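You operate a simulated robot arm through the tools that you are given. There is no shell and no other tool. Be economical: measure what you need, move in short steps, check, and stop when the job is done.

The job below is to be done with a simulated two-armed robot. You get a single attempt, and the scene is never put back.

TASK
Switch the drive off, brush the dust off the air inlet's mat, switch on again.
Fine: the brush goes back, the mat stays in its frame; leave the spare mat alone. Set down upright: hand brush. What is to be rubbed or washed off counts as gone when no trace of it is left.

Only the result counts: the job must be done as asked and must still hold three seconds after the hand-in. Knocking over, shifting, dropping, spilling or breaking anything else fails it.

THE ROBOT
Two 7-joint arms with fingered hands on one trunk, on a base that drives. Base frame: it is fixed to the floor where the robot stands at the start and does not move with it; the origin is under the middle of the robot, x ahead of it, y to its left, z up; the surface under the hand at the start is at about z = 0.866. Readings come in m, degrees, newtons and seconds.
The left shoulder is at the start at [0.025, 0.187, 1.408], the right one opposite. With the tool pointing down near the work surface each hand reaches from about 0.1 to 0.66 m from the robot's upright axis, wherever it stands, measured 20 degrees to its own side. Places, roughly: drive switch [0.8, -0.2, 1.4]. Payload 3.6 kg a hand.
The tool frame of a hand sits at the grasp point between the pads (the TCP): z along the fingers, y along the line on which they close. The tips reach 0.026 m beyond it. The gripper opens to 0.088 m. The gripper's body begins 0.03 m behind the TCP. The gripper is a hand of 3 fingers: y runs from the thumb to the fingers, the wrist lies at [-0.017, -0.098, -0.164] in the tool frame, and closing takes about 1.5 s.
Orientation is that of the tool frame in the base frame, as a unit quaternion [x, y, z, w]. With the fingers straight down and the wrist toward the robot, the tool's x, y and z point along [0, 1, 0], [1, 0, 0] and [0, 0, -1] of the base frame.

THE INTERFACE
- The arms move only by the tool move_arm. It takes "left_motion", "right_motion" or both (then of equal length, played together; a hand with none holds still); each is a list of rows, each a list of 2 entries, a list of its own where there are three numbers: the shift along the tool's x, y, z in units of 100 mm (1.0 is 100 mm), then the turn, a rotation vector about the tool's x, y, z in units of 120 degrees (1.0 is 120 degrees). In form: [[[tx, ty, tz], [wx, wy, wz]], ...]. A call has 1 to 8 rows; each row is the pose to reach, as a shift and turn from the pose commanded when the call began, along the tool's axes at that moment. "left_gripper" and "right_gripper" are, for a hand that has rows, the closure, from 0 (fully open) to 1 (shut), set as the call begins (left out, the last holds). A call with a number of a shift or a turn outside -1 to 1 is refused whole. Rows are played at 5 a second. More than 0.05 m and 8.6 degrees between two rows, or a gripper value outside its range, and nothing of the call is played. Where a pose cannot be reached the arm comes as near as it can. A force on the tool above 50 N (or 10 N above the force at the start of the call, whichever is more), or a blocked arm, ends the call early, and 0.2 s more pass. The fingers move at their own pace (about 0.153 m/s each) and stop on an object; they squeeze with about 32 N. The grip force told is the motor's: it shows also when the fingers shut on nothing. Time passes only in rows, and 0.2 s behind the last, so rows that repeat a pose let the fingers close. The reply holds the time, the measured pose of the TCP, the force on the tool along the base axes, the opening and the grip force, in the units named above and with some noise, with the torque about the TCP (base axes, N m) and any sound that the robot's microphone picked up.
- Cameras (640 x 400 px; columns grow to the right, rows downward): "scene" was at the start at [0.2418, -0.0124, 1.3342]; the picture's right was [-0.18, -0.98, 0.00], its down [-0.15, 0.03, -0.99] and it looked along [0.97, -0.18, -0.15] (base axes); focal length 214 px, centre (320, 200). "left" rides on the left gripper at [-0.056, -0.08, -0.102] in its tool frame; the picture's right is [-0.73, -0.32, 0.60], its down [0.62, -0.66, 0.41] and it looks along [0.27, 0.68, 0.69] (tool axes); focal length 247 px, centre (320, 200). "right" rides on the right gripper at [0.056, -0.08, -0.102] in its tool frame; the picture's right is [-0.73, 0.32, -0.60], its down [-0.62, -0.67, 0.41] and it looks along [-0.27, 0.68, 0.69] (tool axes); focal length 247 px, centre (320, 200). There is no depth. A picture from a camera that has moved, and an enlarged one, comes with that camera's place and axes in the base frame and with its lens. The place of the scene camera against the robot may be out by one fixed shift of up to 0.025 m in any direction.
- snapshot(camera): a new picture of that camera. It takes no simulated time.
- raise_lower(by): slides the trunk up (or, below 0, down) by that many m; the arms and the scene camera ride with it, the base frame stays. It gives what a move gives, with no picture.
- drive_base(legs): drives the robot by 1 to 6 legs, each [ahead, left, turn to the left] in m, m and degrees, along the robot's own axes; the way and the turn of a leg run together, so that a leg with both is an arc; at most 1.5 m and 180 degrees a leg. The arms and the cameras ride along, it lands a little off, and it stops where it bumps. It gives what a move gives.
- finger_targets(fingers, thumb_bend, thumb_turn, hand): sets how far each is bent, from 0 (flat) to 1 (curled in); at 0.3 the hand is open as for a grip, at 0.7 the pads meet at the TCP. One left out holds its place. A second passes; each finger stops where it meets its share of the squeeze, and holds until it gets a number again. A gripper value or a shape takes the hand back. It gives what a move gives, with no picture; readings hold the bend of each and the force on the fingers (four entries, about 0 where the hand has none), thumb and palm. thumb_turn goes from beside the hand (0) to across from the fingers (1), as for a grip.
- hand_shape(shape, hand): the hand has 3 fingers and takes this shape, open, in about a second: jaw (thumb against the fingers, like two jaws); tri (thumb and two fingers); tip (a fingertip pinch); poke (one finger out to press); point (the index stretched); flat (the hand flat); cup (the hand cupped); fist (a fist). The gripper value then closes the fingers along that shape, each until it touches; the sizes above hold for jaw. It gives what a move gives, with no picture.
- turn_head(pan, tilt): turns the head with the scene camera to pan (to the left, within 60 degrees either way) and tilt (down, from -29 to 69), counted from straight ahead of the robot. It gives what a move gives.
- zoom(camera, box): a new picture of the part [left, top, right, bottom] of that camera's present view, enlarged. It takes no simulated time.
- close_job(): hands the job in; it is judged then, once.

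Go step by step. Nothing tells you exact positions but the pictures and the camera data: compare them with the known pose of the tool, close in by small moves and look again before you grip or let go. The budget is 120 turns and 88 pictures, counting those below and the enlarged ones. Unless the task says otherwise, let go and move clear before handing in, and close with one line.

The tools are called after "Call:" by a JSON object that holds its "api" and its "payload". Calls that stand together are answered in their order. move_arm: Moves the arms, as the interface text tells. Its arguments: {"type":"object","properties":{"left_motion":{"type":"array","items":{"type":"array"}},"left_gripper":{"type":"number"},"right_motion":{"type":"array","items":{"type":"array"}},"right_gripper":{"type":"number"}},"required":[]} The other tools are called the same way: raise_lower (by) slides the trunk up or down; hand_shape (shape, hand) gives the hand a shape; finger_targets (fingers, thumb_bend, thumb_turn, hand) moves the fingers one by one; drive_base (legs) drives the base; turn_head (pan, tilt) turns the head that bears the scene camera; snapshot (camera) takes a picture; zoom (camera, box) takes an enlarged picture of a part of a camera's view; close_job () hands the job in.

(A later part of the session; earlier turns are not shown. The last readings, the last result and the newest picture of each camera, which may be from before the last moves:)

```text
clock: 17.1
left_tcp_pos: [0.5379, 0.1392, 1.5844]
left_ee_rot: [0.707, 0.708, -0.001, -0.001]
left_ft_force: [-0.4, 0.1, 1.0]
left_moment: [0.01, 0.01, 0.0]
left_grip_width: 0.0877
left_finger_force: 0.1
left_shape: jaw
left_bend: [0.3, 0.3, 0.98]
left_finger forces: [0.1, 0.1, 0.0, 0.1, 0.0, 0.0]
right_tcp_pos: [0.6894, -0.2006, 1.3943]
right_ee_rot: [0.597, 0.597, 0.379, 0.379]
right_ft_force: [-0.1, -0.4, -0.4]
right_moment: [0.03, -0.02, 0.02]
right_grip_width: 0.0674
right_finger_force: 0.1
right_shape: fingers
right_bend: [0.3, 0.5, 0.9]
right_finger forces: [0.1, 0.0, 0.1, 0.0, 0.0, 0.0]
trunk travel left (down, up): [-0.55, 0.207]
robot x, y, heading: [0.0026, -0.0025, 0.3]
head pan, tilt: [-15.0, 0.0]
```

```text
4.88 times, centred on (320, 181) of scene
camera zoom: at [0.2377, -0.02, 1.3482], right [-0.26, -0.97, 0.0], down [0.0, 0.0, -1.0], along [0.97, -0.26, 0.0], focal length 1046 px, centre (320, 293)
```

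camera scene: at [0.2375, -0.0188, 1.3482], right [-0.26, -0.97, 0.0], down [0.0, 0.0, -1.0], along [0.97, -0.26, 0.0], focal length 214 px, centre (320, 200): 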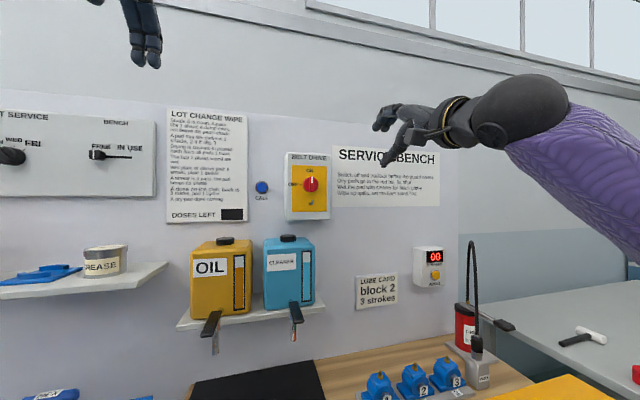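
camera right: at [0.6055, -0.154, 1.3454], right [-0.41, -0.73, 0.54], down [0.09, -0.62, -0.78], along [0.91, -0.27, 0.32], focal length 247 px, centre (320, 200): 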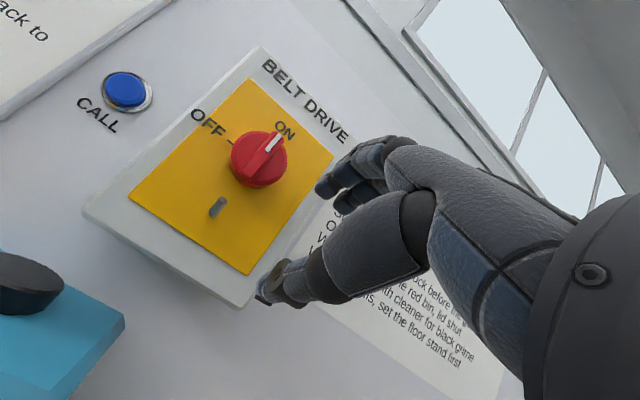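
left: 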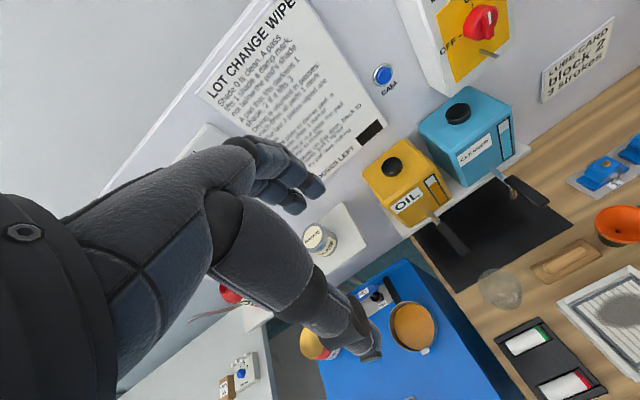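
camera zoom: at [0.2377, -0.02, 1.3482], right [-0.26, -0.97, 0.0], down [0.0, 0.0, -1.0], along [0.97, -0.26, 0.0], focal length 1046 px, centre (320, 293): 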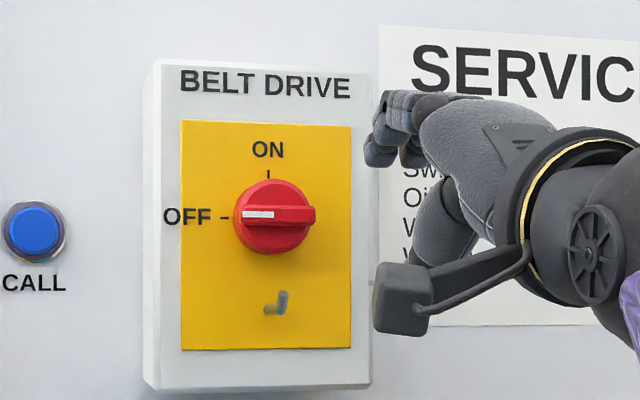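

The drive is OFF. Now I'll bring the hand back, turn it fingers-down, and look at the brush.

Call:
{"api": "move_arm", "payload": {"right_motion": [[[0, 0, -0.3], [0.0677, 0, 0]], [[0, 0, -0.6], [0.1354, 0, 0]], [[0, 0, -0.9], [0.2031, 0, 0]], [[0, -0.3, -1.0], [0.2708, 0, 0]], [[0, -0.5, -1.0], [0.3385, 0, 0]], [[0, -0.5, -1.0], [0.4062, 0, 0]], [[0, -0.5, -1.0], [0.474, 0, 0]], [[0, -0.5, -1.0], [0.5417, 0, 0]]]}}

Call:
{"api": "hand_shape", "payload": {"hand": "right", "shape": "jaw"}}

Call:
{"api": "turn_head", "payload": {"pan": -5, "tilt": 45}}

Call:
{"api": "snapshot", "payload": {"camera": "right"}}

Call:
{"api": "snapshot", "payload": {"camera": "scene"}}

```text
clock: 18.9
left_tcp_pos: [0.5382, 0.1432, 1.5842]
left_ee_rot: [0.707, 0.707, 0.0, 0.0]
left_ft_force: [0.9, 0.4, 0.4]
left_moment: [-0.03, -0.02, -0.01]
left_grip_width: 0.0879
left_finger_force: 0.0
left_shape: jaw
left_bend: [0.3, 0.3, 0.98]
left_finger forces: [0.0, 0.0, 0.0, 0.0, 0.0, 0.0]
right_tcp_pos: [0.5777, -0.1981, 1.3936]
right_ee_rot: [0.707, 0.707, -0.001, -0.001]
right_ft_force: [-0.1, -0.2, -0.1]
right_moment: [-0.03, 0.01, 0.01]
right_grip_width: 0.0675
right_finger_force: 0.1
right_shape: fingers
right_bend: [0.3, 0.5, 0.9]
right_finger forces: [0.1, 0.0, 0.0, 0.1, 0.0, 0.1]
trunk travel left (down, up): [-0.55, 0.207]
robot x, y, heading: [-0.0027, -0.0018, -0.0]
head pan, tilt: [-15.0, 0.0]
```

```text
clock: 19.8
left_tcp_pos: [0.5393, 0.1406, 1.5838]
left_ee_rot: [0.706, 0.708, 0.0, -0.001]
left_ft_force: [0.2, -0.1, -0.2]
left_moment: [0.01, 0.03, -0.01]
left_grip_width: 0.0877
left_finger_force: 0.0
left_shape: jaw
left_bend: [0.3, 0.3, 0.98]
left_finger forces: [0.1, 0.0, 0.0, 0.1, 0.1, 0.0]
right_tcp_pos: [0.5779, -0.1997, 1.3937]
right_ee_rot: [0.707, 0.707, 0.0, 0.001]
right_ft_force: [-0.3, 0.4, 0.2]
right_moment: [-0.02, 0.0, -0.02]
right_grip_width: 0.0878
right_finger_force: 0.1
right_shape: jaw
right_bend: [0.3, 0.3, 0.97]
right_finger forces: [0.1, 0.1, 0.0, 0.1, 0.0, 0.0]
trunk travel left (down, up): [-0.55, 0.207]
robot x, y, heading: [-0.0017, 0.0031, -0.1]
head pan, tilt: [-15.0, 0.0]
```

```text
clock: 20.9
left_tcp_pos: [0.539, 0.1411, 1.584]
left_ee_rot: [0.707, 0.708, -0.001, 0.0]
left_ft_force: [0.0, -0.6, -0.3]
left_moment: [-0.04, -0.02, 0.0]
left_grip_width: 0.0879
left_finger_force: 0.0
left_shape: jaw
left_bend: [0.3, 0.3, 0.98]
left_finger forces: [0.0, 0.0, 0.0, 0.0, 0.0, 0.0]
right_tcp_pos: [0.5766, -0.1992, 1.3931]
right_ee_rot: [0.708, 0.707, 0.0, 0.0]
right_ft_force: [0.9, 0.2, -0.5]
right_moment: [0.05, 0.03, 0.01]
right_grip_width: 0.0877
right_finger_force: 0.0
right_shape: jaw
right_bend: [0.3, 0.3, 0.97]
right_finger forces: [0.0, 0.1, 0.0, 0.1, 0.1, 0.0]
trunk travel left (down, up): [-0.55, 0.207]
robot x, y, heading: [-0.0008, -0.0008, -0.3]
head pan, tilt: [-5.0, 45.0]
```

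```text
55 pictures are left
camera right: at [0.4965, -0.1434, 1.4957], right [0.32, -0.74, 0.6], down [-0.67, -0.62, -0.41], along [0.68, -0.27, -0.69], focal length 247 px, centre (320, 200)
```

right: 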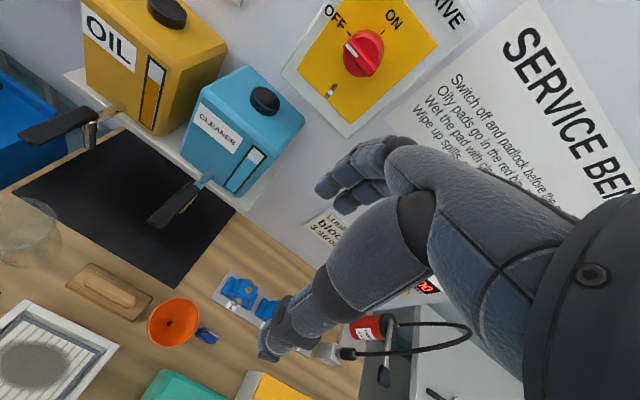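

```text
54 pictures are left
camera scene: at [0.2316, -0.0024, 1.2773], right [-0.09, -1.0, 0.0], down [-0.7, 0.06, -0.71], along [0.7, -0.06, -0.71], focal length 214 px, centre (320, 200)
```

scene: 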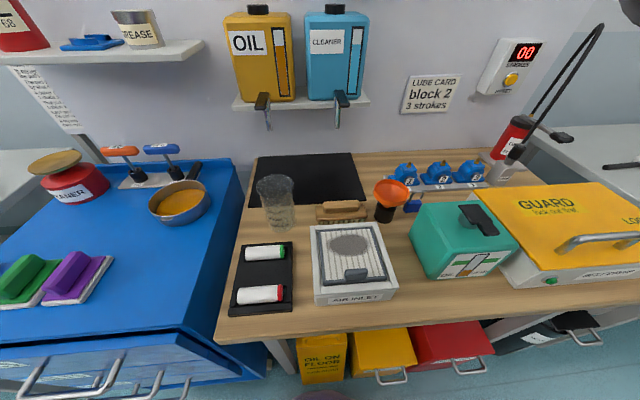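

I put the brush at about [0.565, -0.085], with its top near 0.92, and the cleaner lever overhead at about [0.633, -0.083, 1.137]. I'll descend at x = 0.47 to stay clear of that lever and then approach.

Call:
{"api": "move_arm", "payload": {"right_motion": [[[0.3, -0.3, 0.1], [0, 0, 0]], [[0.6, -0.6, 0.2], [0, 0, 0]], [[0.9, -0.9, 0.3], [0, 0, 0]], [[1.0, -1.0, 0.6], [0, 0, 0]], [[1.0, -1.0, 1.0], [0, 0, 0]]]}}

Call:
{"api": "move_arm", "payload": {"right_motion": [[[0.1, -0.05, 0.4], [0, 0, 0]], [[0.1, -0.05, 0.8], [0, 0, 0]], [[0.1, -0.05, 1.0], [0, 0, 0]]]}}

Call:
{"api": "move_arm", "payload": {"right_motion": [[[0, 0, 0.4], [0, 0, 0]], [[0, 0, 0.8], [0, 0, 0]]]}}

Call:
{"api": "snapshot", "payload": {"camera": "right"}}

Call:
{"api": "snapshot", "payload": {"camera": "scene"}}

```text
clock: 22.3
left_tcp_pos: [0.5379, 0.1415, 1.5833]
left_ee_rot: [0.706, 0.708, -0.001, 0.0]
left_ft_force: [-0.5, 0.3, 0.4]
left_moment: [0.01, -0.01, 0.02]
left_grip_width: 0.0878
left_finger_force: 0.1
left_shape: jaw
left_bend: [0.3, 0.3, 0.98]
left_finger forces: [0.0, 0.0, 0.0, 0.1, 0.1, 0.0]
right_tcp_pos: [0.496, -0.1144, 1.3199]
right_ee_rot: [0.718, 0.695, 0.021, 0.034]
right_ft_force: [-0.6, -0.1, -0.3]
right_moment: [-0.02, 0.03, -0.04]
right_grip_width: 0.088
right_finger_force: 0.0
right_shape: jaw
right_bend: [0.3, 0.3, 0.97]
right_finger forces: [0.0, 0.1, 0.0, 0.0, 0.0, 0.0]
right hand out of reach, approached as far as the arm can: row 2, 3, 4, 5
trunk travel left (down, up): [-0.55, 0.207]
robot x, y, heading: [0.003, -0.0006, 0.1]
head pan, tilt: [-5.0, 45.0]
stopped in row 5 (right hand): the arm was blocked; the commanded pose is now the measured one
```

```text
clock: 23.0
left_tcp_pos: [0.5378, 0.1408, 1.5831]
left_ee_rot: [0.706, 0.708, -0.001, 0.0]
left_ft_force: [0.0, -0.3, 0.6]
left_moment: [-0.01, -0.02, 0.02]
left_grip_width: 0.0876
left_finger_force: 0.2
left_shape: jaw
left_bend: [0.3, 0.3, 0.98]
left_finger forces: [0.0, 0.0, 0.1, 0.0, 0.1, 0.0]
right_tcp_pos: [0.524, -0.119, 1.3164]
right_ee_rot: [0.722, 0.681, 0.077, 0.097]
right_ft_force: [0.2, -0.8, 0.5]
right_moment: [0.0, 0.0, 0.02]
right_grip_width: 0.0877
right_finger_force: 0.0
right_shape: jaw
right_bend: [0.3, 0.3, 0.97]
right_finger forces: [0.0, 0.0, 0.0, 0.0, 0.1, 0.1]
trunk travel left (down, up): [-0.55, 0.207]
robot x, y, heading: [0.0026, -0.0027, -0.2]
head pan, tilt: [-5.0, 45.0]
stopped in row 3 (right hand): the arm was blocked; the commanded pose is now the measured one
```

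```text
clock: 23.8
left_tcp_pos: [0.5375, 0.1412, 1.5842]
left_ee_rot: [0.707, 0.707, -0.001, -0.001]
left_ft_force: [0.0, -0.4, 0.0]
left_moment: [-0.01, 0.01, -0.03]
left_grip_width: 0.0878
left_finger_force: 0.0
left_shape: jaw
left_bend: [0.3, 0.3, 0.98]
left_finger forces: [0.0, 0.0, 0.0, 0.0, 0.0, 0.1]
right_tcp_pos: [0.5527, -0.1363, 1.2595]
right_ee_rot: [0.728, 0.67, 0.085, 0.12]
right_ft_force: [0.2, 0.6, -0.6]
right_moment: [-0.01, 0.02, 0.02]
right_grip_width: 0.0877
right_finger_force: 0.0
right_shape: jaw
right_bend: [0.3, 0.3, 0.97]
right_finger forces: [0.0, 0.0, 0.0, 0.1, 0.0, 0.0]
trunk travel left (down, up): [-0.55, 0.207]
robot x, y, heading: [-0.0077, 0.0018, 0.1]
head pan, tilt: [-5.0, 45.0]
stopped in row 2 (right hand): the arm was blocked; the commanded pose is now the measured one
```

```text
53 pictures are left
camera right: at [0.4523, -0.0691, 1.3325], right [0.07, -0.72, 0.69], down [-0.57, -0.6, -0.56], along [0.82, -0.36, -0.45], focal length 247 px, centre (320, 200)
```

right: 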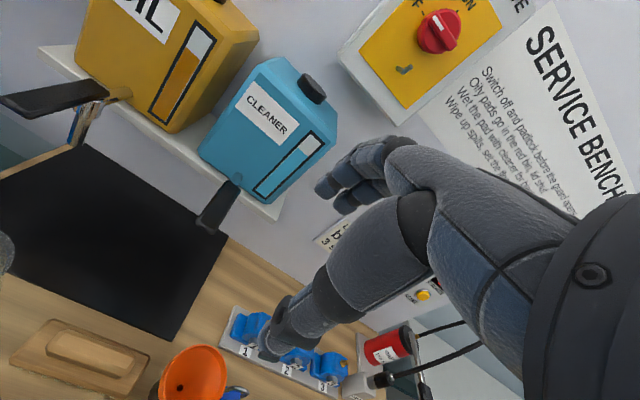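

```text
52 pictures are left
camera scene: at [0.2315, -0.0024, 1.2773], right [-0.09, -1.0, 0.0], down [-0.7, 0.06, -0.71], along [0.7, -0.06, -0.71], focal length 214 px, centre (320, 200)
```

scene: 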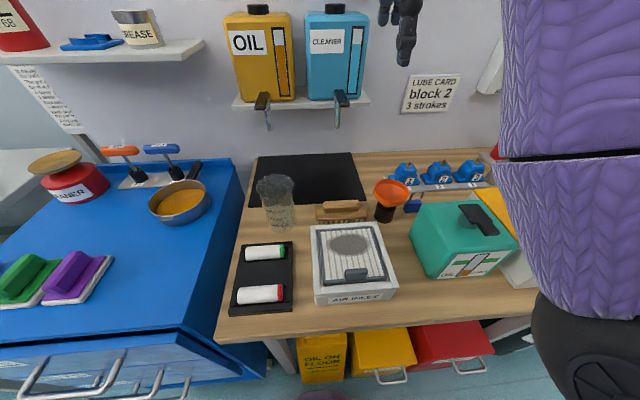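

The arm hit a wrist limit that close in, and the hand is tilted about 17°. I'll move right and forward, where there is more room, and restore the straight-down orientation.

Call:
{"api": "move_arm", "payload": {"right_motion": [[[-0.25, 0.18, 0.06], [0.046, 0.008, -0.013]], [[-0.5, 0.36, 0.12], [0.092, 0.016, -0.026]], [[-0.75, 0.54, 0.19], [0.139, 0.0236, -0.039]]]}}

Call:
{"api": "move_arm", "payload": {"right_motion": [[[0, 0, 0.3], [0, 0, 0]], [[0, 0, 0.6], [0, 0, 0]], [[0, 0, 0.9], [0, 0, 0]], [[0, 0, 0.9], [0, 0, 0]]]}}

```text
clock: 24.6
left_tcp_pos: [0.5387, 0.1399, 1.5845]
left_ee_rot: [0.707, 0.707, -0.002, -0.001]
left_ft_force: [0.4, -0.2, 0.7]
left_moment: [-0.03, -0.02, -0.02]
left_grip_width: 0.0875
left_finger_force: 0.0
left_shape: jaw
left_bend: [0.3, 0.3, 0.98]
left_finger forces: [0.0, 0.1, 0.1, 0.0, 0.0, 0.0]
right_tcp_pos: [0.6022, -0.2147, 1.2575]
right_ee_rot: [0.705, 0.709, 0.0, -0.004]
right_ft_force: [0.1, -0.4, -0.3]
right_moment: [0.04, -0.02, 0.05]
right_grip_width: 0.0879
right_finger_force: 0.0
right_shape: jaw
right_bend: [0.3, 0.3, 0.97]
right_finger forces: [0.0, 0.0, 0.1, 0.1, 0.0, 0.0]
trunk travel left (down, up): [-0.55, 0.207]
robot x, y, heading: [0.0004, -0.0002, -0.1]
head pan, tilt: [-5.0, 45.0]
```

```text
clock: 25.6
left_tcp_pos: [0.5371, 0.1401, 1.5846]
left_ee_rot: [0.707, 0.707, -0.001, -0.001]
left_ft_force: [-0.2, -0.5, 0.5]
left_moment: [0.0, -0.04, -0.01]
left_grip_width: 0.0882
left_finger_force: 0.1
left_shape: jaw
left_bend: [0.3, 0.3, 0.98]
left_finger forces: [0.0, 0.1, 0.1, 0.0, 0.0, 0.0]
right_tcp_pos: [0.6029, -0.2131, 1.1684]
right_ee_rot: [0.705, 0.709, 0.0, -0.002]
right_ft_force: [-0.5, -0.1, 0.1]
right_moment: [0.02, -0.01, 0.03]
right_grip_width: 0.0879
right_finger_force: 0.1
right_shape: jaw
right_bend: [0.3, 0.3, 0.97]
right_finger forces: [0.0, 0.0, 0.1, 0.0, 0.0, 0.0]
trunk travel left (down, up): [-0.55, 0.207]
robot x, y, heading: [-0.001, 0.0005, -0.2]
head pan, tilt: [-5.0, 45.0]
```

Call:
{"api": "move_arm", "payload": {"right_motion": [[[0, -0.3, 0.1], [0, 0, 0]], [[0.1, -0.6, 0.2], [0, 0, 0]], [[0.4, -0.9, 0.3], [0, 0, 0]], [[0.7, -1.0, 0.5], [0, 0, 0]], [[1.0, -1.0, 0.7], [0, 0, 0]]]}}

Call:
{"api": "snapshot", "payload": {"camera": "right"}}

Call:
{"api": "snapshot", "payload": {"camera": "scene"}}

```text
clock: 27.0
left_tcp_pos: [0.539, 0.1415, 1.5844]
left_ee_rot: [0.707, 0.707, 0.0, -0.001]
left_ft_force: [-0.4, -0.2, 0.2]
left_moment: [0.02, -0.04, -0.04]
left_grip_width: 0.0877
left_finger_force: 0.0
left_shape: jaw
left_bend: [0.3, 0.3, 0.98]
left_finger forces: [0.1, 0.0, 0.1, 0.1, 0.1, 0.1]
right_tcp_pos: [0.5154, -0.1339, 1.1137]
right_ee_rot: [0.713, 0.701, 0.002, 0.022]
right_ft_force: [-0.3, 0.2, -0.1]
right_moment: [-0.04, -0.01, 0.0]
right_grip_width: 0.0878
right_finger_force: 0.0
right_shape: jaw
right_bend: [0.3, 0.3, 0.97]
right_finger forces: [0.0, 0.0, 0.0, 0.1, 0.0, 0.0]
trunk travel left (down, up): [-0.55, 0.207]
robot x, y, heading: [-0.0011, -0.0027, -0.1]
head pan, tilt: [-5.0, 45.0]
stopped in row 5 (right hand): the arm was blocked; the commanded pose is now the measured one
```

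```text
51 pictures are left
camera right: at [0.4322, -0.0739, 1.211], right [0.28, -0.72, 0.63], down [-0.66, -0.62, -0.41], along [0.69, -0.3, -0.66], focal length 247 px, centre (320, 200)
```

right: 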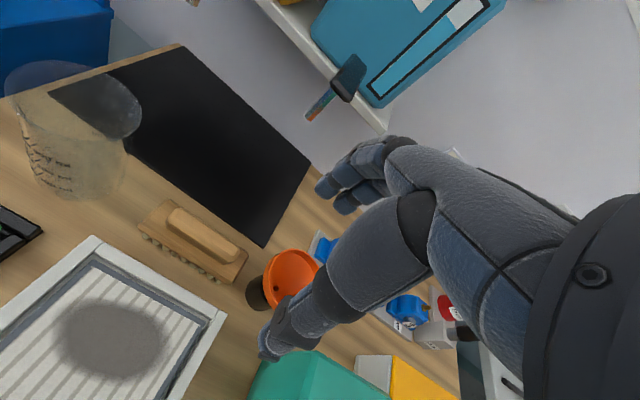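

```text
50 pictures are left
camera scene: at [0.2313, -0.0027, 1.2773], right [-0.09, -1.0, 0.0], down [-0.7, 0.06, -0.71], along [0.7, -0.06, -0.71], focal length 214 px, centre (320, 200)
```

scene: 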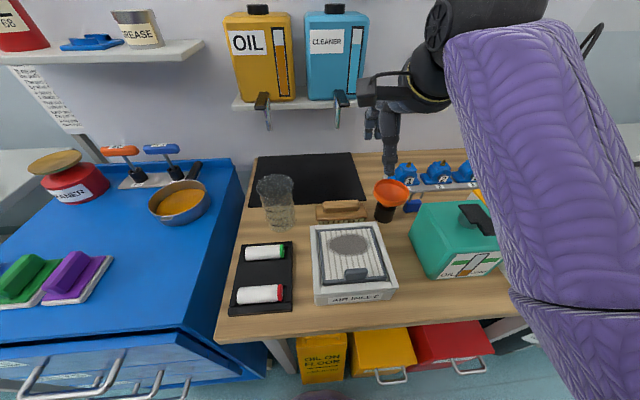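

The brush is confirmed at about [0.564, -0.088]. The arm runs out of range this near the body's midline, so I'll shift the hand right and drive the base left 0.13 m to put the work at its natural angle.

Call:
{"api": "move_arm", "payload": {"right_motion": [[[-0.35, 0, 0], [0.016, 0.0134, -0.008]], [[-0.7, 0, 0], [0.016, 0.0134, -0.008]], [[-1.0, 0, 0], [0.016, 0.0134, -0.008]]]}}

Call:
{"api": "drive_base", "payload": {"legs": [[0, 0.13, 0]]}}

Call:
{"api": "snapshot", "payload": {"camera": "scene"}}

Call:
{"api": "snapshot", "payload": {"camera": "right"}}

```text
clock: 27.8
left_tcp_pos: [0.5382, 0.1389, 1.5834]
left_ee_rot: [0.708, 0.707, -0.001, -0.001]
left_ft_force: [-0.7, 1.2, 0.2]
left_moment: [0.01, -0.02, -0.01]
left_grip_width: 0.0877
left_finger_force: 0.1
left_shape: jaw
left_bend: [0.3, 0.3, 0.98]
left_finger forces: [0.0, 0.0, 0.0, 0.0, 0.1, 0.0]
right_tcp_pos: [0.5119, -0.2321, 1.1157]
right_ee_rot: [0.707, 0.707, 0.001, -0.003]
right_ft_force: [0.1, 0.5, 0.1]
right_moment: [0.03, 0.0, 0.02]
right_grip_width: 0.0879
right_finger_force: 0.1
right_shape: jaw
right_bend: [0.3, 0.3, 0.97]
right_finger forces: [0.0, 0.1, 0.0, 0.1, 0.1, 0.1]
trunk travel left (down, up): [-0.55, 0.207]
robot x, y, heading: [0.0001, -0.004, 0.1]
head pan, tilt: [-5.0, 45.0]
```

```text
clock: 29.1
left_tcp_pos: [0.5375, 0.2743, 1.5834]
left_ee_rot: [0.707, 0.708, 0.0, 0.0]
left_ft_force: [0.2, -0.7, 0.4]
left_moment: [0.01, -0.01, -0.02]
left_grip_width: 0.0879
left_finger_force: 0.0
left_shape: jaw
left_bend: [0.3, 0.3, 0.98]
left_finger forces: [0.0, 0.0, 0.2, 0.0, 0.0, 0.0]
right_tcp_pos: [0.5125, -0.0998, 1.1167]
right_ee_rot: [0.707, 0.707, 0.0, -0.003]
right_ft_force: [-0.2, 0.4, 0.0]
right_moment: [-0.01, 0.0, 0.0]
right_grip_width: 0.088
right_finger_force: 0.0
right_shape: jaw
right_bend: [0.3, 0.3, 0.97]
right_finger forces: [0.0, 0.0, 0.0, 0.0, 0.0, 0.0]
trunk travel left (down, up): [-0.55, 0.207]
robot x, y, heading: [-0.0002, 0.133, -0.1]
head pan, tilt: [-5.0, 45.0]
```

```text
49 pictures are left
camera scene: at [0.2316, 0.1308, 1.2773], right [-0.09, -1.0, 0.0], down [-0.7, 0.06, -0.71], along [0.7, -0.06, -0.71], focal length 214 px, centre (320, 200)
```

scene: 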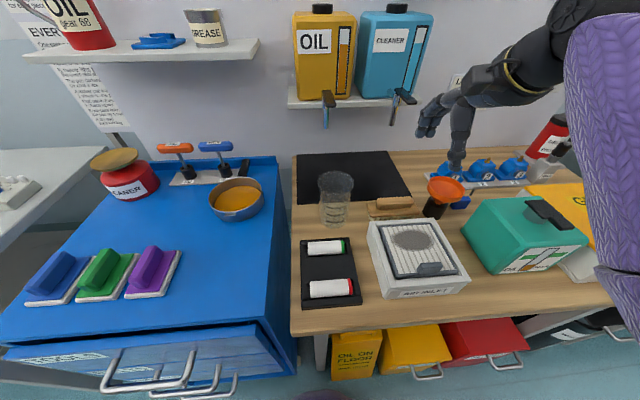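

```text
48 pictures are left
camera right: at [0.4322, -0.0433, 1.2181], right [0.32, -0.74, 0.6], down [-0.67, -0.62, -0.41], along [0.67, -0.26, -0.69], focal length 247 px, centre (320, 200)
```

right: 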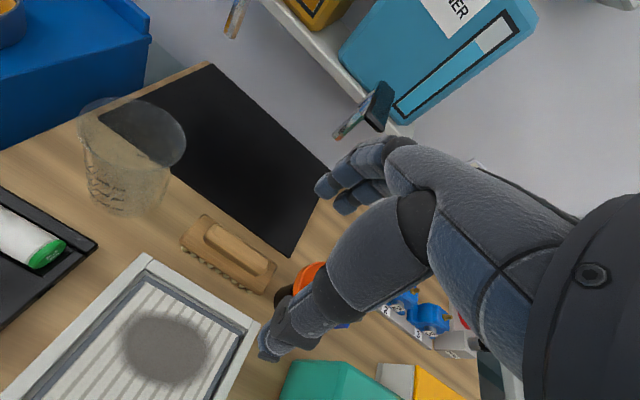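

Call:
{"api": "zoom", "payload": {"camera": "scene", "box": [350, 170, 480, 300]}}

Call:
{"api": "zoom", "payload": {"camera": "right", "box": [20, 190, 320, 400]}}

```text
3.08 times, centred on (415, 235) of scene
camera zoom: at [0.2316, 0.1308, 1.2773], right [-0.09, -1.0, 0.0], down [-0.7, 0.06, -0.71], along [0.7, -0.06, -0.71], focal length 660 px, centre (28, 92)
```

zoom: 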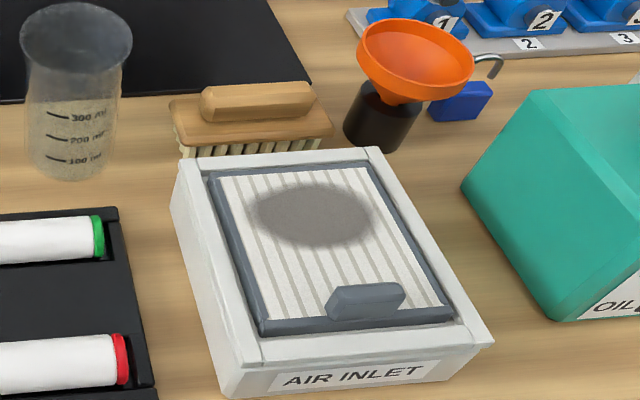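

```text
1.90 times, centred on (170, 295) of right
camera zoom: at [0.4322, -0.0433, 1.2181], right [0.32, -0.74, 0.6], down [-0.67, -0.62, -0.41], along [0.67, -0.26, -0.69], focal length 470 px, centre (606, 19)
```

zoom: 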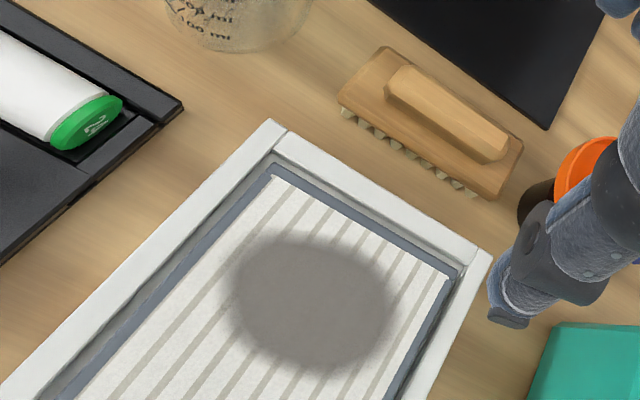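

The bar handle runs along y, centred near [0.562, -0.086]. I'll descend, move over it and check before gripping the bar.

Call:
{"api": "move_arm", "payload": {"right_motion": [[[0.05, 0, 0.35], [0, 0, 0]], [[0.1, 0, 0.7], [0, 0, 0]], [[0.14, 0, 1.0], [0, 0, 0]], [[0.14, 0, 1.0], [0, 0, 0]]]}}

Call:
{"api": "move_arm", "payload": {"right_motion": [[[0, 0.2, 0.1], [0, 0, 0]], [[0, 0.4, 0.25], [0, 0, 0]], [[0, 0.5, 0.37], [0, 0, 0]], [[0, 0.5, 0.37], [0, 0, 0]]]}}

Call:
{"api": "snapshot", "payload": {"camera": "right"}}

Call:
{"api": "zoom", "payload": {"camera": "scene", "box": [350, 110, 510, 270]}}

```text
clock: 30.1
left_tcp_pos: [0.5384, 0.2728, 1.5829]
left_ee_rot: [0.707, 0.708, 0.0, -0.001]
left_ft_force: [-0.1, 0.3, 0.1]
left_moment: [0.0, 0.02, -0.02]
left_grip_width: 0.0877
left_finger_force: 0.1
left_shape: jaw
left_bend: [0.3, 0.3, 0.98]
left_finger forces: [0.0, 0.0, 0.0, 0.0, 0.0, 0.0]
right_tcp_pos: [0.5114, -0.0847, 1.0134]
right_ee_rot: [0.707, 0.708, 0.001, -0.002]
right_ft_force: [0.0, 0.2, 0.0]
right_moment: [0.0, 0.03, 0.05]
right_grip_width: 0.0879
right_finger_force: 0.0
right_shape: jaw
right_bend: [0.3, 0.3, 0.97]
right_finger forces: [0.1, 0.0, 0.1, 0.0, 0.0, 0.1]
trunk travel left (down, up): [-0.55, 0.207]
robot x, y, heading: [0.0, 0.1301, 0.1]
head pan, tilt: [-5.0, 45.0]
```

```text
clock: 31.1
left_tcp_pos: [0.5368, 0.2731, 1.5828]
left_ee_rot: [0.706, 0.708, -0.001, -0.001]
left_ft_force: [0.3, 0.1, -0.7]
left_moment: [0.0, 0.01, -0.05]
left_grip_width: 0.0878
left_finger_force: 0.2
left_shape: jaw
left_bend: [0.3, 0.3, 0.98]
left_finger forces: [0.0, 0.1, 0.0, 0.0, 0.1, 0.0]
right_tcp_pos: [0.5633, -0.0849, 0.9774]
right_ee_rot: [0.707, 0.707, 0.001, -0.002]
right_ft_force: [0.2, 0.4, -0.7]
right_moment: [-0.01, -0.01, 0.0]
right_grip_width: 0.0879
right_finger_force: 0.1
right_shape: jaw
right_bend: [0.3, 0.3, 0.97]
right_finger forces: [0.1, 0.0, 0.1, 0.0, 0.1, 0.0]
trunk travel left (down, up): [-0.55, 0.207]
robot x, y, heading: [-0.002, 0.1355, -0.1]
head pan, tilt: [-5.0, 45.0]
```

```text
45 pictures are left
camera right: at [0.4828, -0.0287, 1.0804], right [0.32, -0.74, 0.6], down [-0.67, -0.62, -0.41], along [0.67, -0.26, -0.69], focal length 247 px, centre (320, 200)
```

right: 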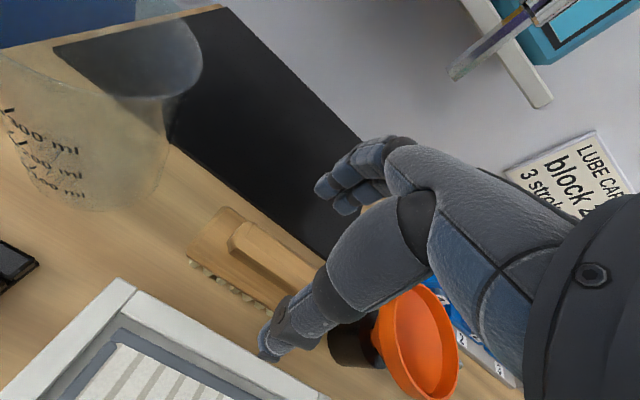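

```text
2.50 times, centred on (430, 190) of scene
camera zoom: at [0.2315, 0.1304, 1.2773], right [-0.09, -1.0, 0.0], down [-0.7, 0.06, -0.71], along [0.7, -0.06, -0.71], focal length 536 px, centre (45, 225)
```

zoom: 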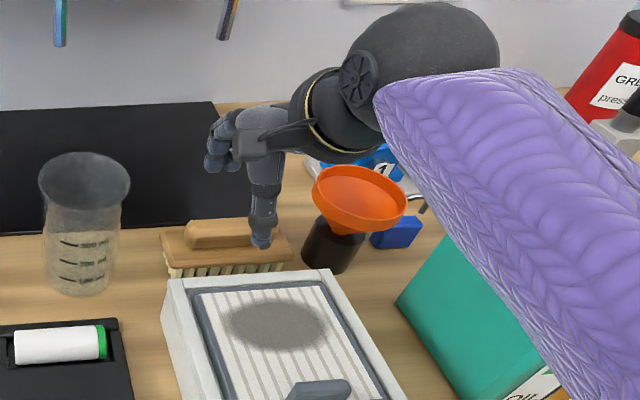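

The hand is centred over the handle to within a few millimetres. I'll lower to z ≈ 0.928 and close.

Call:
{"api": "move_arm", "payload": {"right_motion": [[[0.04, 0, 0.2], [0, 0, 0]], [[0.04, 0, 0.4], [0, 0, 0]], [[0.04, 0, 0.49], [0, 0, 0]], [[0.04, 0, 0.49], [0, 0, 0]]]}}

Call:
{"api": "zoom", "payload": {"camera": "scene", "box": [370, 150, 470, 250]}}

Call:
{"api": "zoom", "payload": {"camera": "right", "box": [160, 120, 460, 390]}}

```text
clock: 32.0
left_tcp_pos: [0.5355, 0.2756, 1.5849]
left_ee_rot: [0.707, 0.708, 0.0, 0.001]
left_ft_force: [0.0, 0.4, 0.0]
left_moment: [0.02, 0.0, 0.01]
left_grip_width: 0.0878
left_finger_force: 0.1
left_shape: jaw
left_bend: [0.3, 0.3, 0.98]
left_finger forces: [0.0, 0.0, 0.1, 0.0, 0.1, 0.0]
right_tcp_pos: [0.5687, -0.0781, 0.9377]
right_ee_rot: [0.707, 0.707, 0.008, 0.005]
right_ft_force: [11.4, 1.8, 34.9]
right_moment: [-0.02, 1.93, -0.04]
right_grip_width: 0.0877
right_finger_force: 0.1
right_shape: jaw
right_bend: [0.3, 0.23, 0.98]
right_finger forces: [0.0, 0.1, 0.1, 0.0, 37.1, 0.0]
trunk travel left (down, up): [-0.55, 0.207]
robot x, y, heading: [-0.0003, 0.1311, -0.1]
head pan, tilt: [-5.0, 45.0]
```

```text
4.00 times, centred on (420, 200) of scene
camera zoom: at [0.2306, 0.1316, 1.2778], right [-0.09, -1.0, 0.0], down [-0.7, 0.06, -0.71], along [0.7, -0.06, -0.71], focal length 858 px, centre (-80, 200)
```

zoom: 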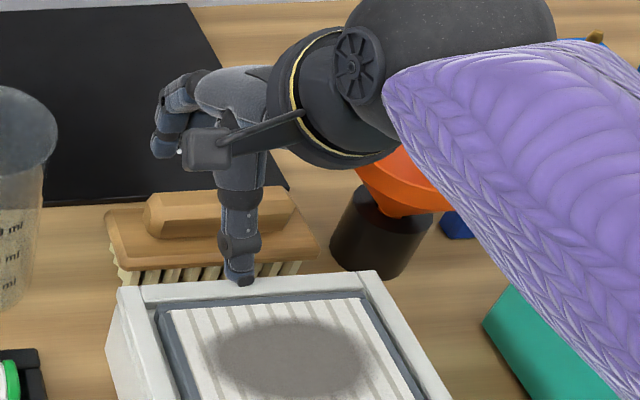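

```text
1.48 times, centred on (310, 255) of right
camera zoom: at [0.4861, -0.0226, 1.0387], right [0.31, -0.74, 0.6], down [-0.66, -0.62, -0.43], along [0.69, -0.26, -0.68], focal length 366 px, centre (335, 118)
```

zoom: 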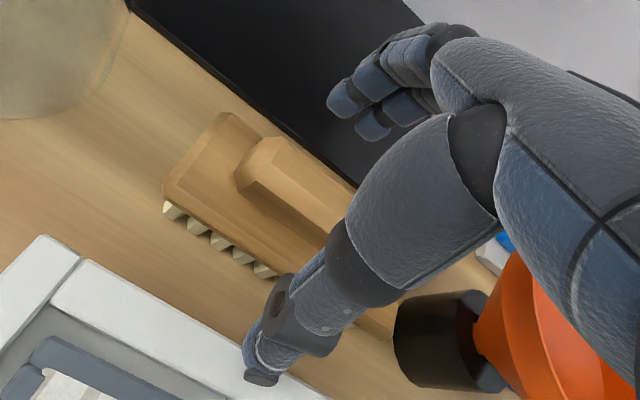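

The thumb has landed on the inlet frame's rim. I'll lift at once and partly close the hand so the thumb drops between the frame and the bar.

Call:
{"api": "move_arm", "payload": {"right_motion": [[[0, 0, -0.2], [0, 0, 0]], [[0, 0, -0.4], [0, 0, 0]]]}}

Call:
{"api": "move_arm", "payload": {"right_gripper": 0.45, "right_motion": [[[0, 0, 0], [0, 0, 0]], [[0, 0, 0], [0, 0, 0]], [[0, 0, 0], [0, 0, 0]], [[0, 0, 0], [0, 0, 0]]]}}

Call:
{"api": "zoom", "payload": {"camera": "scene", "box": [370, 150, 470, 250]}}

Call:
{"api": "zoom", "payload": {"camera": "right", "box": [160, 120, 460, 390]}}

```text
clock: 32.6
left_tcp_pos: [0.5371, 0.2743, 1.5844]
left_ee_rot: [0.707, 0.707, 0.0, 0.0]
left_ft_force: [-0.7, -0.3, 0.6]
left_moment: [0.03, -0.01, 0.03]
left_grip_width: 0.0878
left_finger_force: 0.2
left_shape: jaw
left_bend: [0.3, 0.3, 0.98]
left_finger forces: [0.1, 0.0, 0.0, 0.0, 0.0, 0.0]
right_tcp_pos: [0.5598, -0.0796, 0.9696]
right_ee_rot: [0.707, 0.708, -0.002, -0.003]
right_ft_force: [0.1, -0.4, 0.1]
right_moment: [0.0, 0.03, -0.01]
right_grip_width: 0.0879
right_finger_force: 0.0
right_shape: jaw
right_bend: [0.3, 0.3, 0.98]
right_finger forces: [0.0, 0.1, 0.1, 0.1, 0.0, 0.0]
trunk travel left (down, up): [-0.55, 0.207]
robot x, y, heading: [0.001, 0.1314, 0.2]
head pan, tilt: [-5.0, 45.0]
```

```text
clock: 33.6
left_tcp_pos: [0.5379, 0.2727, 1.5835]
left_ee_rot: [0.706, 0.708, 0.0, -0.001]
left_ft_force: [0.0, 0.0, -0.2]
left_moment: [0.01, -0.01, 0.02]
left_grip_width: 0.0876
left_finger_force: 0.1
left_shape: jaw
left_bend: [0.3, 0.3, 0.98]
left_finger forces: [0.1, 0.0, 0.0, 0.1, 0.0, 0.1]
right_tcp_pos: [0.5624, -0.0817, 0.971]
right_ee_rot: [0.707, 0.707, 0.0, -0.003]
right_ft_force: [-0.1, 0.2, 0.1]
right_moment: [-0.02, -0.01, -0.01]
right_grip_width: 0.0491
right_finger_force: 0.0
right_shape: jaw
right_bend: [0.4, 0.65, 1.0]
right_finger forces: [0.0, 0.1, 0.0, 0.0, 0.1, 0.1]
trunk travel left (down, up): [-0.55, 0.207]
robot x, y, heading: [-0.0004, 0.1354, -0.2]
head pan, tilt: [-5.0, 45.0]
```

```text
4.00 times, centred on (420, 200) of scene
camera zoom: at [0.2316, 0.1304, 1.2773], right [-0.09, -1.0, 0.0], down [-0.7, 0.06, -0.71], along [0.7, -0.06, -0.71], focal length 858 px, centre (-80, 200)
```

zoom: 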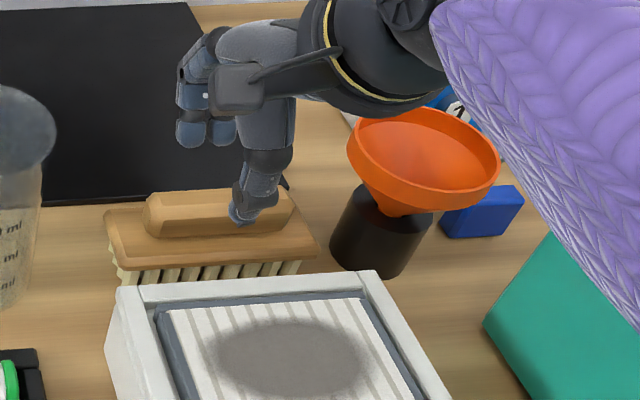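

```text
1.48 times, centred on (310, 255) of right
camera zoom: at [0.4814, -0.0251, 1.0733], right [0.32, -0.74, 0.6], down [-0.67, -0.62, -0.41], along [0.67, -0.26, -0.69], focal length 366 px, centre (335, 118)
```

zoom: 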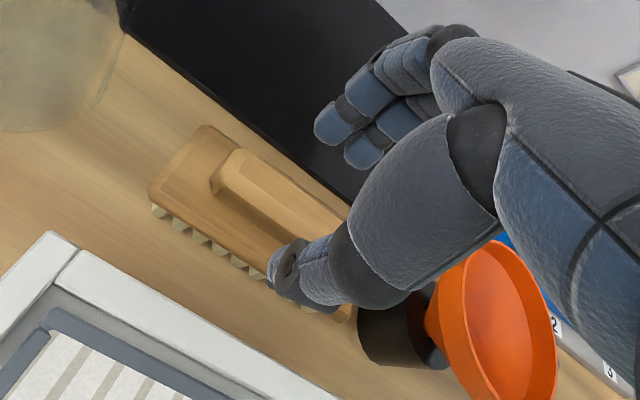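

The frame hasn't moved. With the thumb drawn in, I'll lower in small steps.

Call:
{"api": "move_arm", "payload": {"right_motion": [[[0, 0, 0.15], [0, 0, 0]], [[0, 0, 0.3], [0, 0, 0]], [[0, 0, 0.36], [0, 0, 0]], [[0, 0, 0.36], [0, 0, 0]]]}}

Call:
{"api": "zoom", "payload": {"camera": "scene", "box": [370, 150, 470, 250]}}

Call:
{"api": "zoom", "payload": {"camera": "right", "box": [160, 120, 460, 390]}}

```text
clock: 34.6
left_tcp_pos: [0.537, 0.2745, 1.5836]
left_ee_rot: [0.707, 0.708, -0.001, -0.001]
left_ft_force: [0.4, 0.0, -0.3]
left_moment: [0.01, -0.01, 0.03]
left_grip_width: 0.0877
left_finger_force: 0.1
left_shape: jaw
left_bend: [0.3, 0.3, 0.98]
left_finger forces: [0.0, 0.0, 0.0, 0.0, 0.0, 0.1]
right_tcp_pos: [0.5621, -0.0792, 0.9335]
right_ee_rot: [0.707, 0.707, 0.0, -0.002]
right_ft_force: [0.0, 0.1, -0.2]
right_moment: [-0.01, 0.0, 0.0]
right_grip_width: 0.0489
right_finger_force: 0.2
right_shape: jaw
right_bend: [0.4, 0.65, 1.0]
right_finger forces: [0.0, 0.0, 0.1, 0.0, 0.0, 0.0]
trunk travel left (down, up): [-0.55, 0.207]
robot x, y, heading: [0.0034, 0.1314, 0.2]
head pan, tilt: [-5.0, 45.0]
```

```text
4.00 times, centred on (420, 200) of scene
camera zoom: at [0.2316, 0.1304, 1.2773], right [-0.09, -1.0, 0.0], down [-0.7, 0.06, -0.71], along [0.7, -0.06, -0.71], focal length 858 px, centre (-80, 200)
```

zoom: 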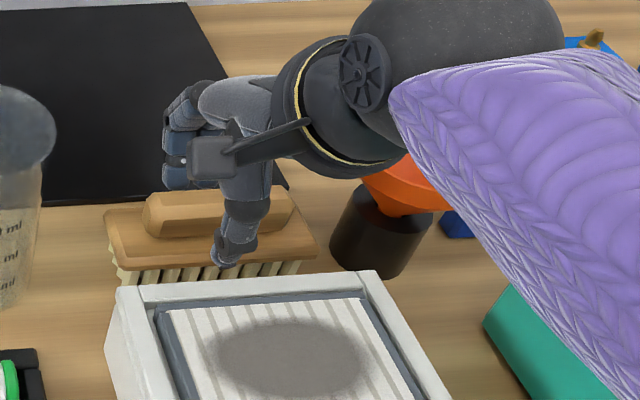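

```text
1.48 times, centred on (310, 255) of right
camera zoom: at [0.4814, -0.0242, 1.0371], right [0.32, -0.74, 0.6], down [-0.67, -0.62, -0.41], along [0.67, -0.26, -0.69], focal length 366 px, centre (335, 118)
```

zoom: 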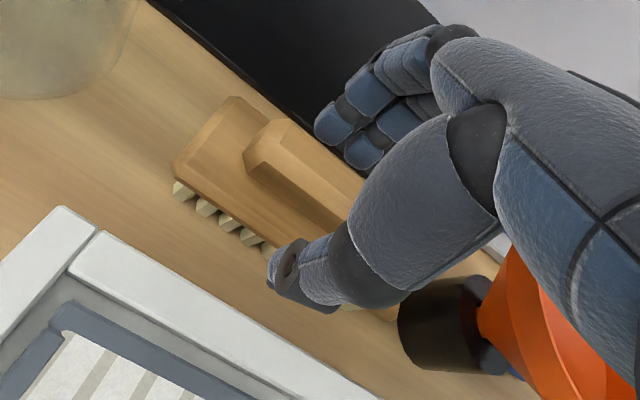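

Call:
{"api": "move_arm", "payload": {"right_gripper": 0.62, "right_motion": [[[0, 0, 0], [0, 0, 0]], [[0, 0, 0], [0, 0, 0]], [[0, 0, 0], [0, 0, 0]], [[0, 0, 0], [0, 0, 0]]]}}

Call:
{"api": "zoom", "payload": {"camera": "scene", "box": [370, 150, 470, 250]}}

```text
clock: 35.6
left_tcp_pos: [0.5372, 0.2738, 1.5842]
left_ee_rot: [0.706, 0.708, -0.001, -0.001]
left_ft_force: [-0.4, -0.3, -0.7]
left_moment: [-0.01, -0.05, 0.0]
left_grip_width: 0.0877
left_finger_force: 0.0
left_shape: jaw
left_bend: [0.3, 0.3, 0.98]
left_finger forces: [0.1, 0.0, 0.1, 0.1, 0.1, 0.0]
right_tcp_pos: [0.5616, -0.0808, 0.9344]
right_ee_rot: [0.707, 0.707, 0.0, -0.003]
right_ft_force: [0.1, 0.6, 0.7]
right_moment: [0.01, 0.01, -0.03]
right_grip_width: 0.0342
right_finger_force: 0.1
right_shape: jaw
right_bend: [0.48, 0.71, 1.0]
right_finger forces: [0.1, 0.2, 0.0, 0.0, 0.0, 0.1]
trunk travel left (down, up): [-0.55, 0.207]
robot x, y, heading: [-0.0037, 0.1272, 0.3]
head pan, tilt: [-5.0, 45.0]
```

```text
4.00 times, centred on (420, 200) of scene
camera zoom: at [0.2317, 0.1304, 1.2772], right [-0.09, -1.0, 0.0], down [-0.7, 0.06, -0.71], along [0.7, -0.06, -0.71], focal length 858 px, centre (-80, 200)
```

zoom: 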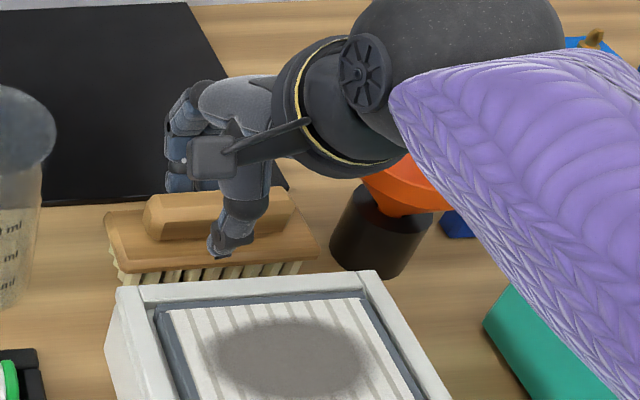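

The thumb is over the block in front of the bar. Closing fully.

Call:
{"api": "move_arm", "payload": {"right_gripper": 1.0, "right_motion": [[[0, 0, 0], [0, 0, 0]], [[0, 0, 0], [0, 0, 0]], [[0, 0, 0], [0, 0, 0]], [[0, 0, 0], [0, 0, 0]], [[0, 0, 0], [0, 0, 0]], [[0, 0, 0], [0, 0, 0]], [[0, 0, 0], [0, 0, 0]]]}}

Call:
{"api": "zoom", "payload": {"camera": "scene", "box": [370, 150, 470, 250]}}

Call:
{"api": "zoom", "payload": {"camera": "right", "box": [160, 120, 460, 390]}}

```text
clock: 37.2
left_tcp_pos: [0.5381, 0.2743, 1.5847]
left_ee_rot: [0.706, 0.708, -0.001, 0.0]
left_ft_force: [0.0, -0.2, 0.0]
left_moment: [-0.02, 0.01, 0.01]
left_grip_width: 0.0875
left_finger_force: 0.1
left_shape: jaw
left_bend: [0.3, 0.3, 0.98]
left_finger forces: [0.1, 0.0, 0.1, 0.0, 0.1, 0.0]
right_tcp_pos: [0.5622, -0.0799, 0.9354]
right_ee_rot: [0.708, 0.706, 0.0, -0.003]
right_ft_force: [-0.2, 1.1, 0.1]
right_moment: [0.05, -0.03, -0.03]
right_grip_width: 0.0178
right_finger_force: 31.7
right_shape: jaw
right_bend: [0.58, 0.74, 1.0]
right_finger forces: [14.4, 14.3, 0.1, 0.1, 28.9, 0.0]
trunk travel left (down, up): [-0.55, 0.207]
robot x, y, heading: [0.0027, 0.1312, 0.0]
head pan, tilt: [-5.0, 45.0]
```

```text
4.00 times, centred on (420, 200) of scene
camera zoom: at [0.2317, 0.1303, 1.2772], right [-0.09, -1.0, 0.0], down [-0.7, 0.06, -0.71], along [0.7, -0.06, -0.71], focal length 858 px, centre (-80, 200)
```

zoom: 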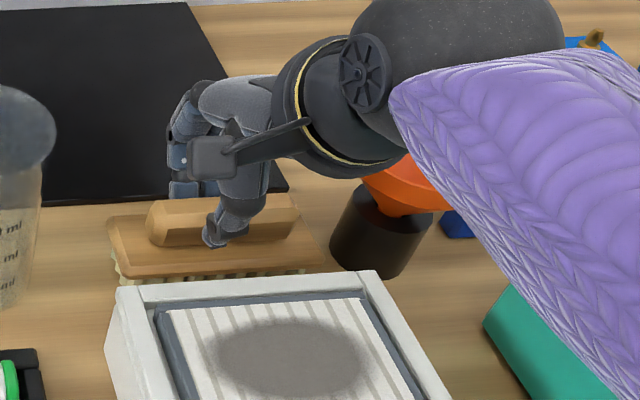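

```text
1.48 times, centred on (310, 255) of right
camera zoom: at [0.4815, -0.0243, 1.0371], right [0.32, -0.74, 0.6], down [-0.67, -0.62, -0.41], along [0.67, -0.26, -0.69], focal length 366 px, centre (335, 118)
```

zoom: 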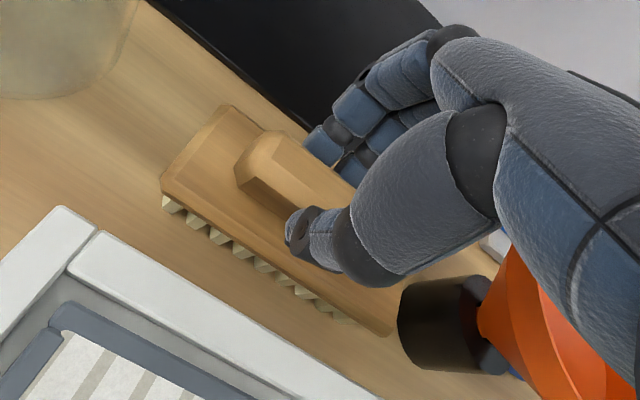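

The bar is gripped at 32 N, and closing pulled the brush about 4 mm toward me. I'll lift it 6 cm to clear the frame, staying under the lever, and bring it over the mat.

Call:
{"api": "move_arm", "payload": {"right_motion": [[[0, 0, -0.2], [0, 0, 0]], [[0, 0, -0.4], [0, 0, 0]], [[0, 0, -0.65], [0, 0, 0]], [[0, -0.4, -0.65], [0, 0, 0]], [[0, -0.8, -0.65], [0, 0, 0]], [[0, -1.0, -0.65], [0, 0, 0]], [[0, -1.0, -0.65], [0, 0, 0]]]}}

Call:
{"api": "zoom", "payload": {"camera": "scene", "box": [350, 170, 490, 310]}}

Call:
{"api": "snapshot", "payload": {"camera": "right"}}

```text
clock: 38.9
left_tcp_pos: [0.5388, 0.2732, 1.584]
left_ee_rot: [0.707, 0.707, -0.001, 0.0]
left_ft_force: [0.3, 0.4, -0.6]
left_moment: [-0.03, 0.01, 0.01]
left_grip_width: 0.0877
left_finger_force: 0.1
left_shape: jaw
left_bend: [0.3, 0.3, 0.98]
left_finger forces: [0.0, 0.0, 0.0, 0.1, 0.1, 0.0]
right_tcp_pos: [0.4629, -0.0794, 0.999]
right_ee_rot: [0.707, 0.707, 0.0, -0.003]
right_ft_force: [1.0, 0.4, -1.6]
right_moment: [0.02, -0.02, -0.01]
right_grip_width: 0.0179
right_finger_force: 31.9
right_shape: jaw
right_bend: [0.59, 0.74, 1.0]
right_finger forces: [14.7, 14.3, 0.0, 0.0, 29.0, 0.1]
trunk travel left (down, up): [-0.55, 0.207]
robot x, y, heading: [0.0015, 0.1333, -0.1]
head pan, tilt: [-5.0, 45.0]
```

```text
2.86 times, centred on (420, 240) of scene
camera zoom: at [0.2318, 0.1303, 1.2772], right [-0.09, -1.0, 0.0], down [-0.7, 0.06, -0.71], along [0.7, -0.06, -0.71], focal length 613 px, centre (34, 86)
```

zoom: 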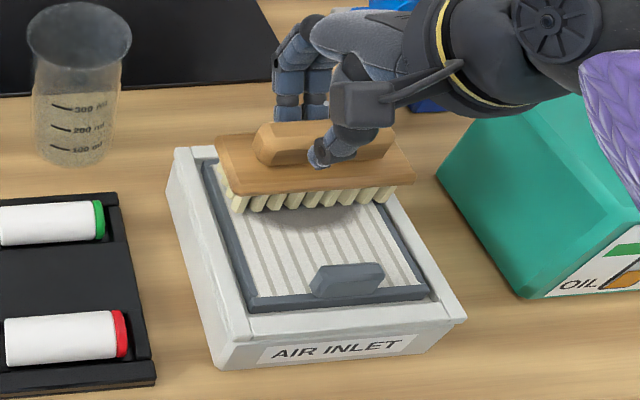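

```text
33 pictures are left
camera right: at [0.3816, -0.0239, 1.1018], right [0.32, -0.74, 0.6], down [-0.67, -0.62, -0.41], along [0.67, -0.26, -0.69], focal length 247 px, centre (320, 200)
```

right: 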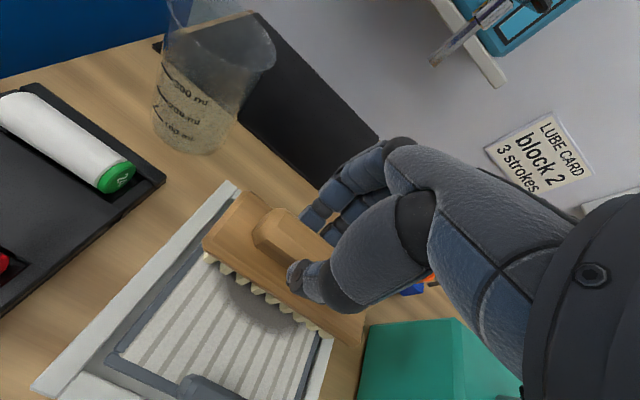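

By the calibrated scene view the dust spans about x 0.44–0.49 and y -0.134 to -0.043, which the bristle row just covers. I'll lower in small steps until the bristles touch.

Call:
{"api": "move_arm", "payload": {"right_motion": [[[0, 0.08, 0.05], [0, 0, 0]], [[0, 0.08, 0.1], [0, 0, 0]], [[0, 0.08, 0.14], [0, 0, 0]], [[0, 0.08, 0.17], [0, 0, 0]]]}}

Call:
{"api": "zoom", "payload": {"camera": "scene", "box": [350, 170, 490, 310]}}

```text
clock: 39.9
left_tcp_pos: [0.5365, 0.2722, 1.5854]
left_ee_rot: [0.707, 0.707, 0.0, 0.0]
left_ft_force: [-0.3, 0.2, 1.5]
left_moment: [0.02, 0.03, -0.02]
left_grip_width: 0.0877
left_finger_force: 0.0
left_shape: jaw
left_bend: [0.3, 0.3, 0.98]
left_finger forces: [0.0, 0.0, 0.0, 0.0, 0.1, 0.0]
right_tcp_pos: [0.4758, -0.0794, 0.995]
right_ee_rot: [0.707, 0.707, 0.014, 0.009]
right_ft_force: [-13.8, 0.2, 27.4]
right_moment: [0.0, 0.67, 0.02]
right_grip_width: 0.0212
right_finger_force: 32.6
right_shape: jaw
right_bend: [0.6, 0.75, 1.0]
right_finger forces: [12.8, 14.7, 0.1, 0.0, 42.2, 0.0]
trunk travel left (down, up): [-0.55, 0.207]
robot x, y, heading: [0.001, 0.1299, 0.1]
head pan, tilt: [-5.0, 45.0]
stopped in row 4 (right hand): the force on the tool passed its limit at 51 N (the readings are from after the stop); the commanded pose is now the measured one
```

```text
2.86 times, centred on (420, 240) of scene
camera zoom: at [0.2295, 0.1305, 1.2775], right [-0.09, -1.0, 0.0], down [-0.7, 0.06, -0.71], along [0.71, -0.06, -0.71], focal length 613 px, centre (34, 86)
```

zoom: 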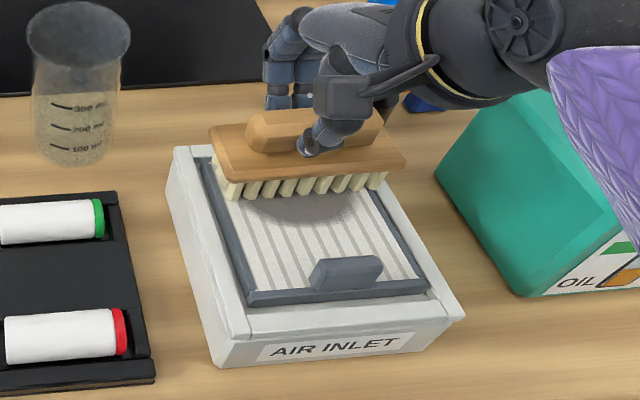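

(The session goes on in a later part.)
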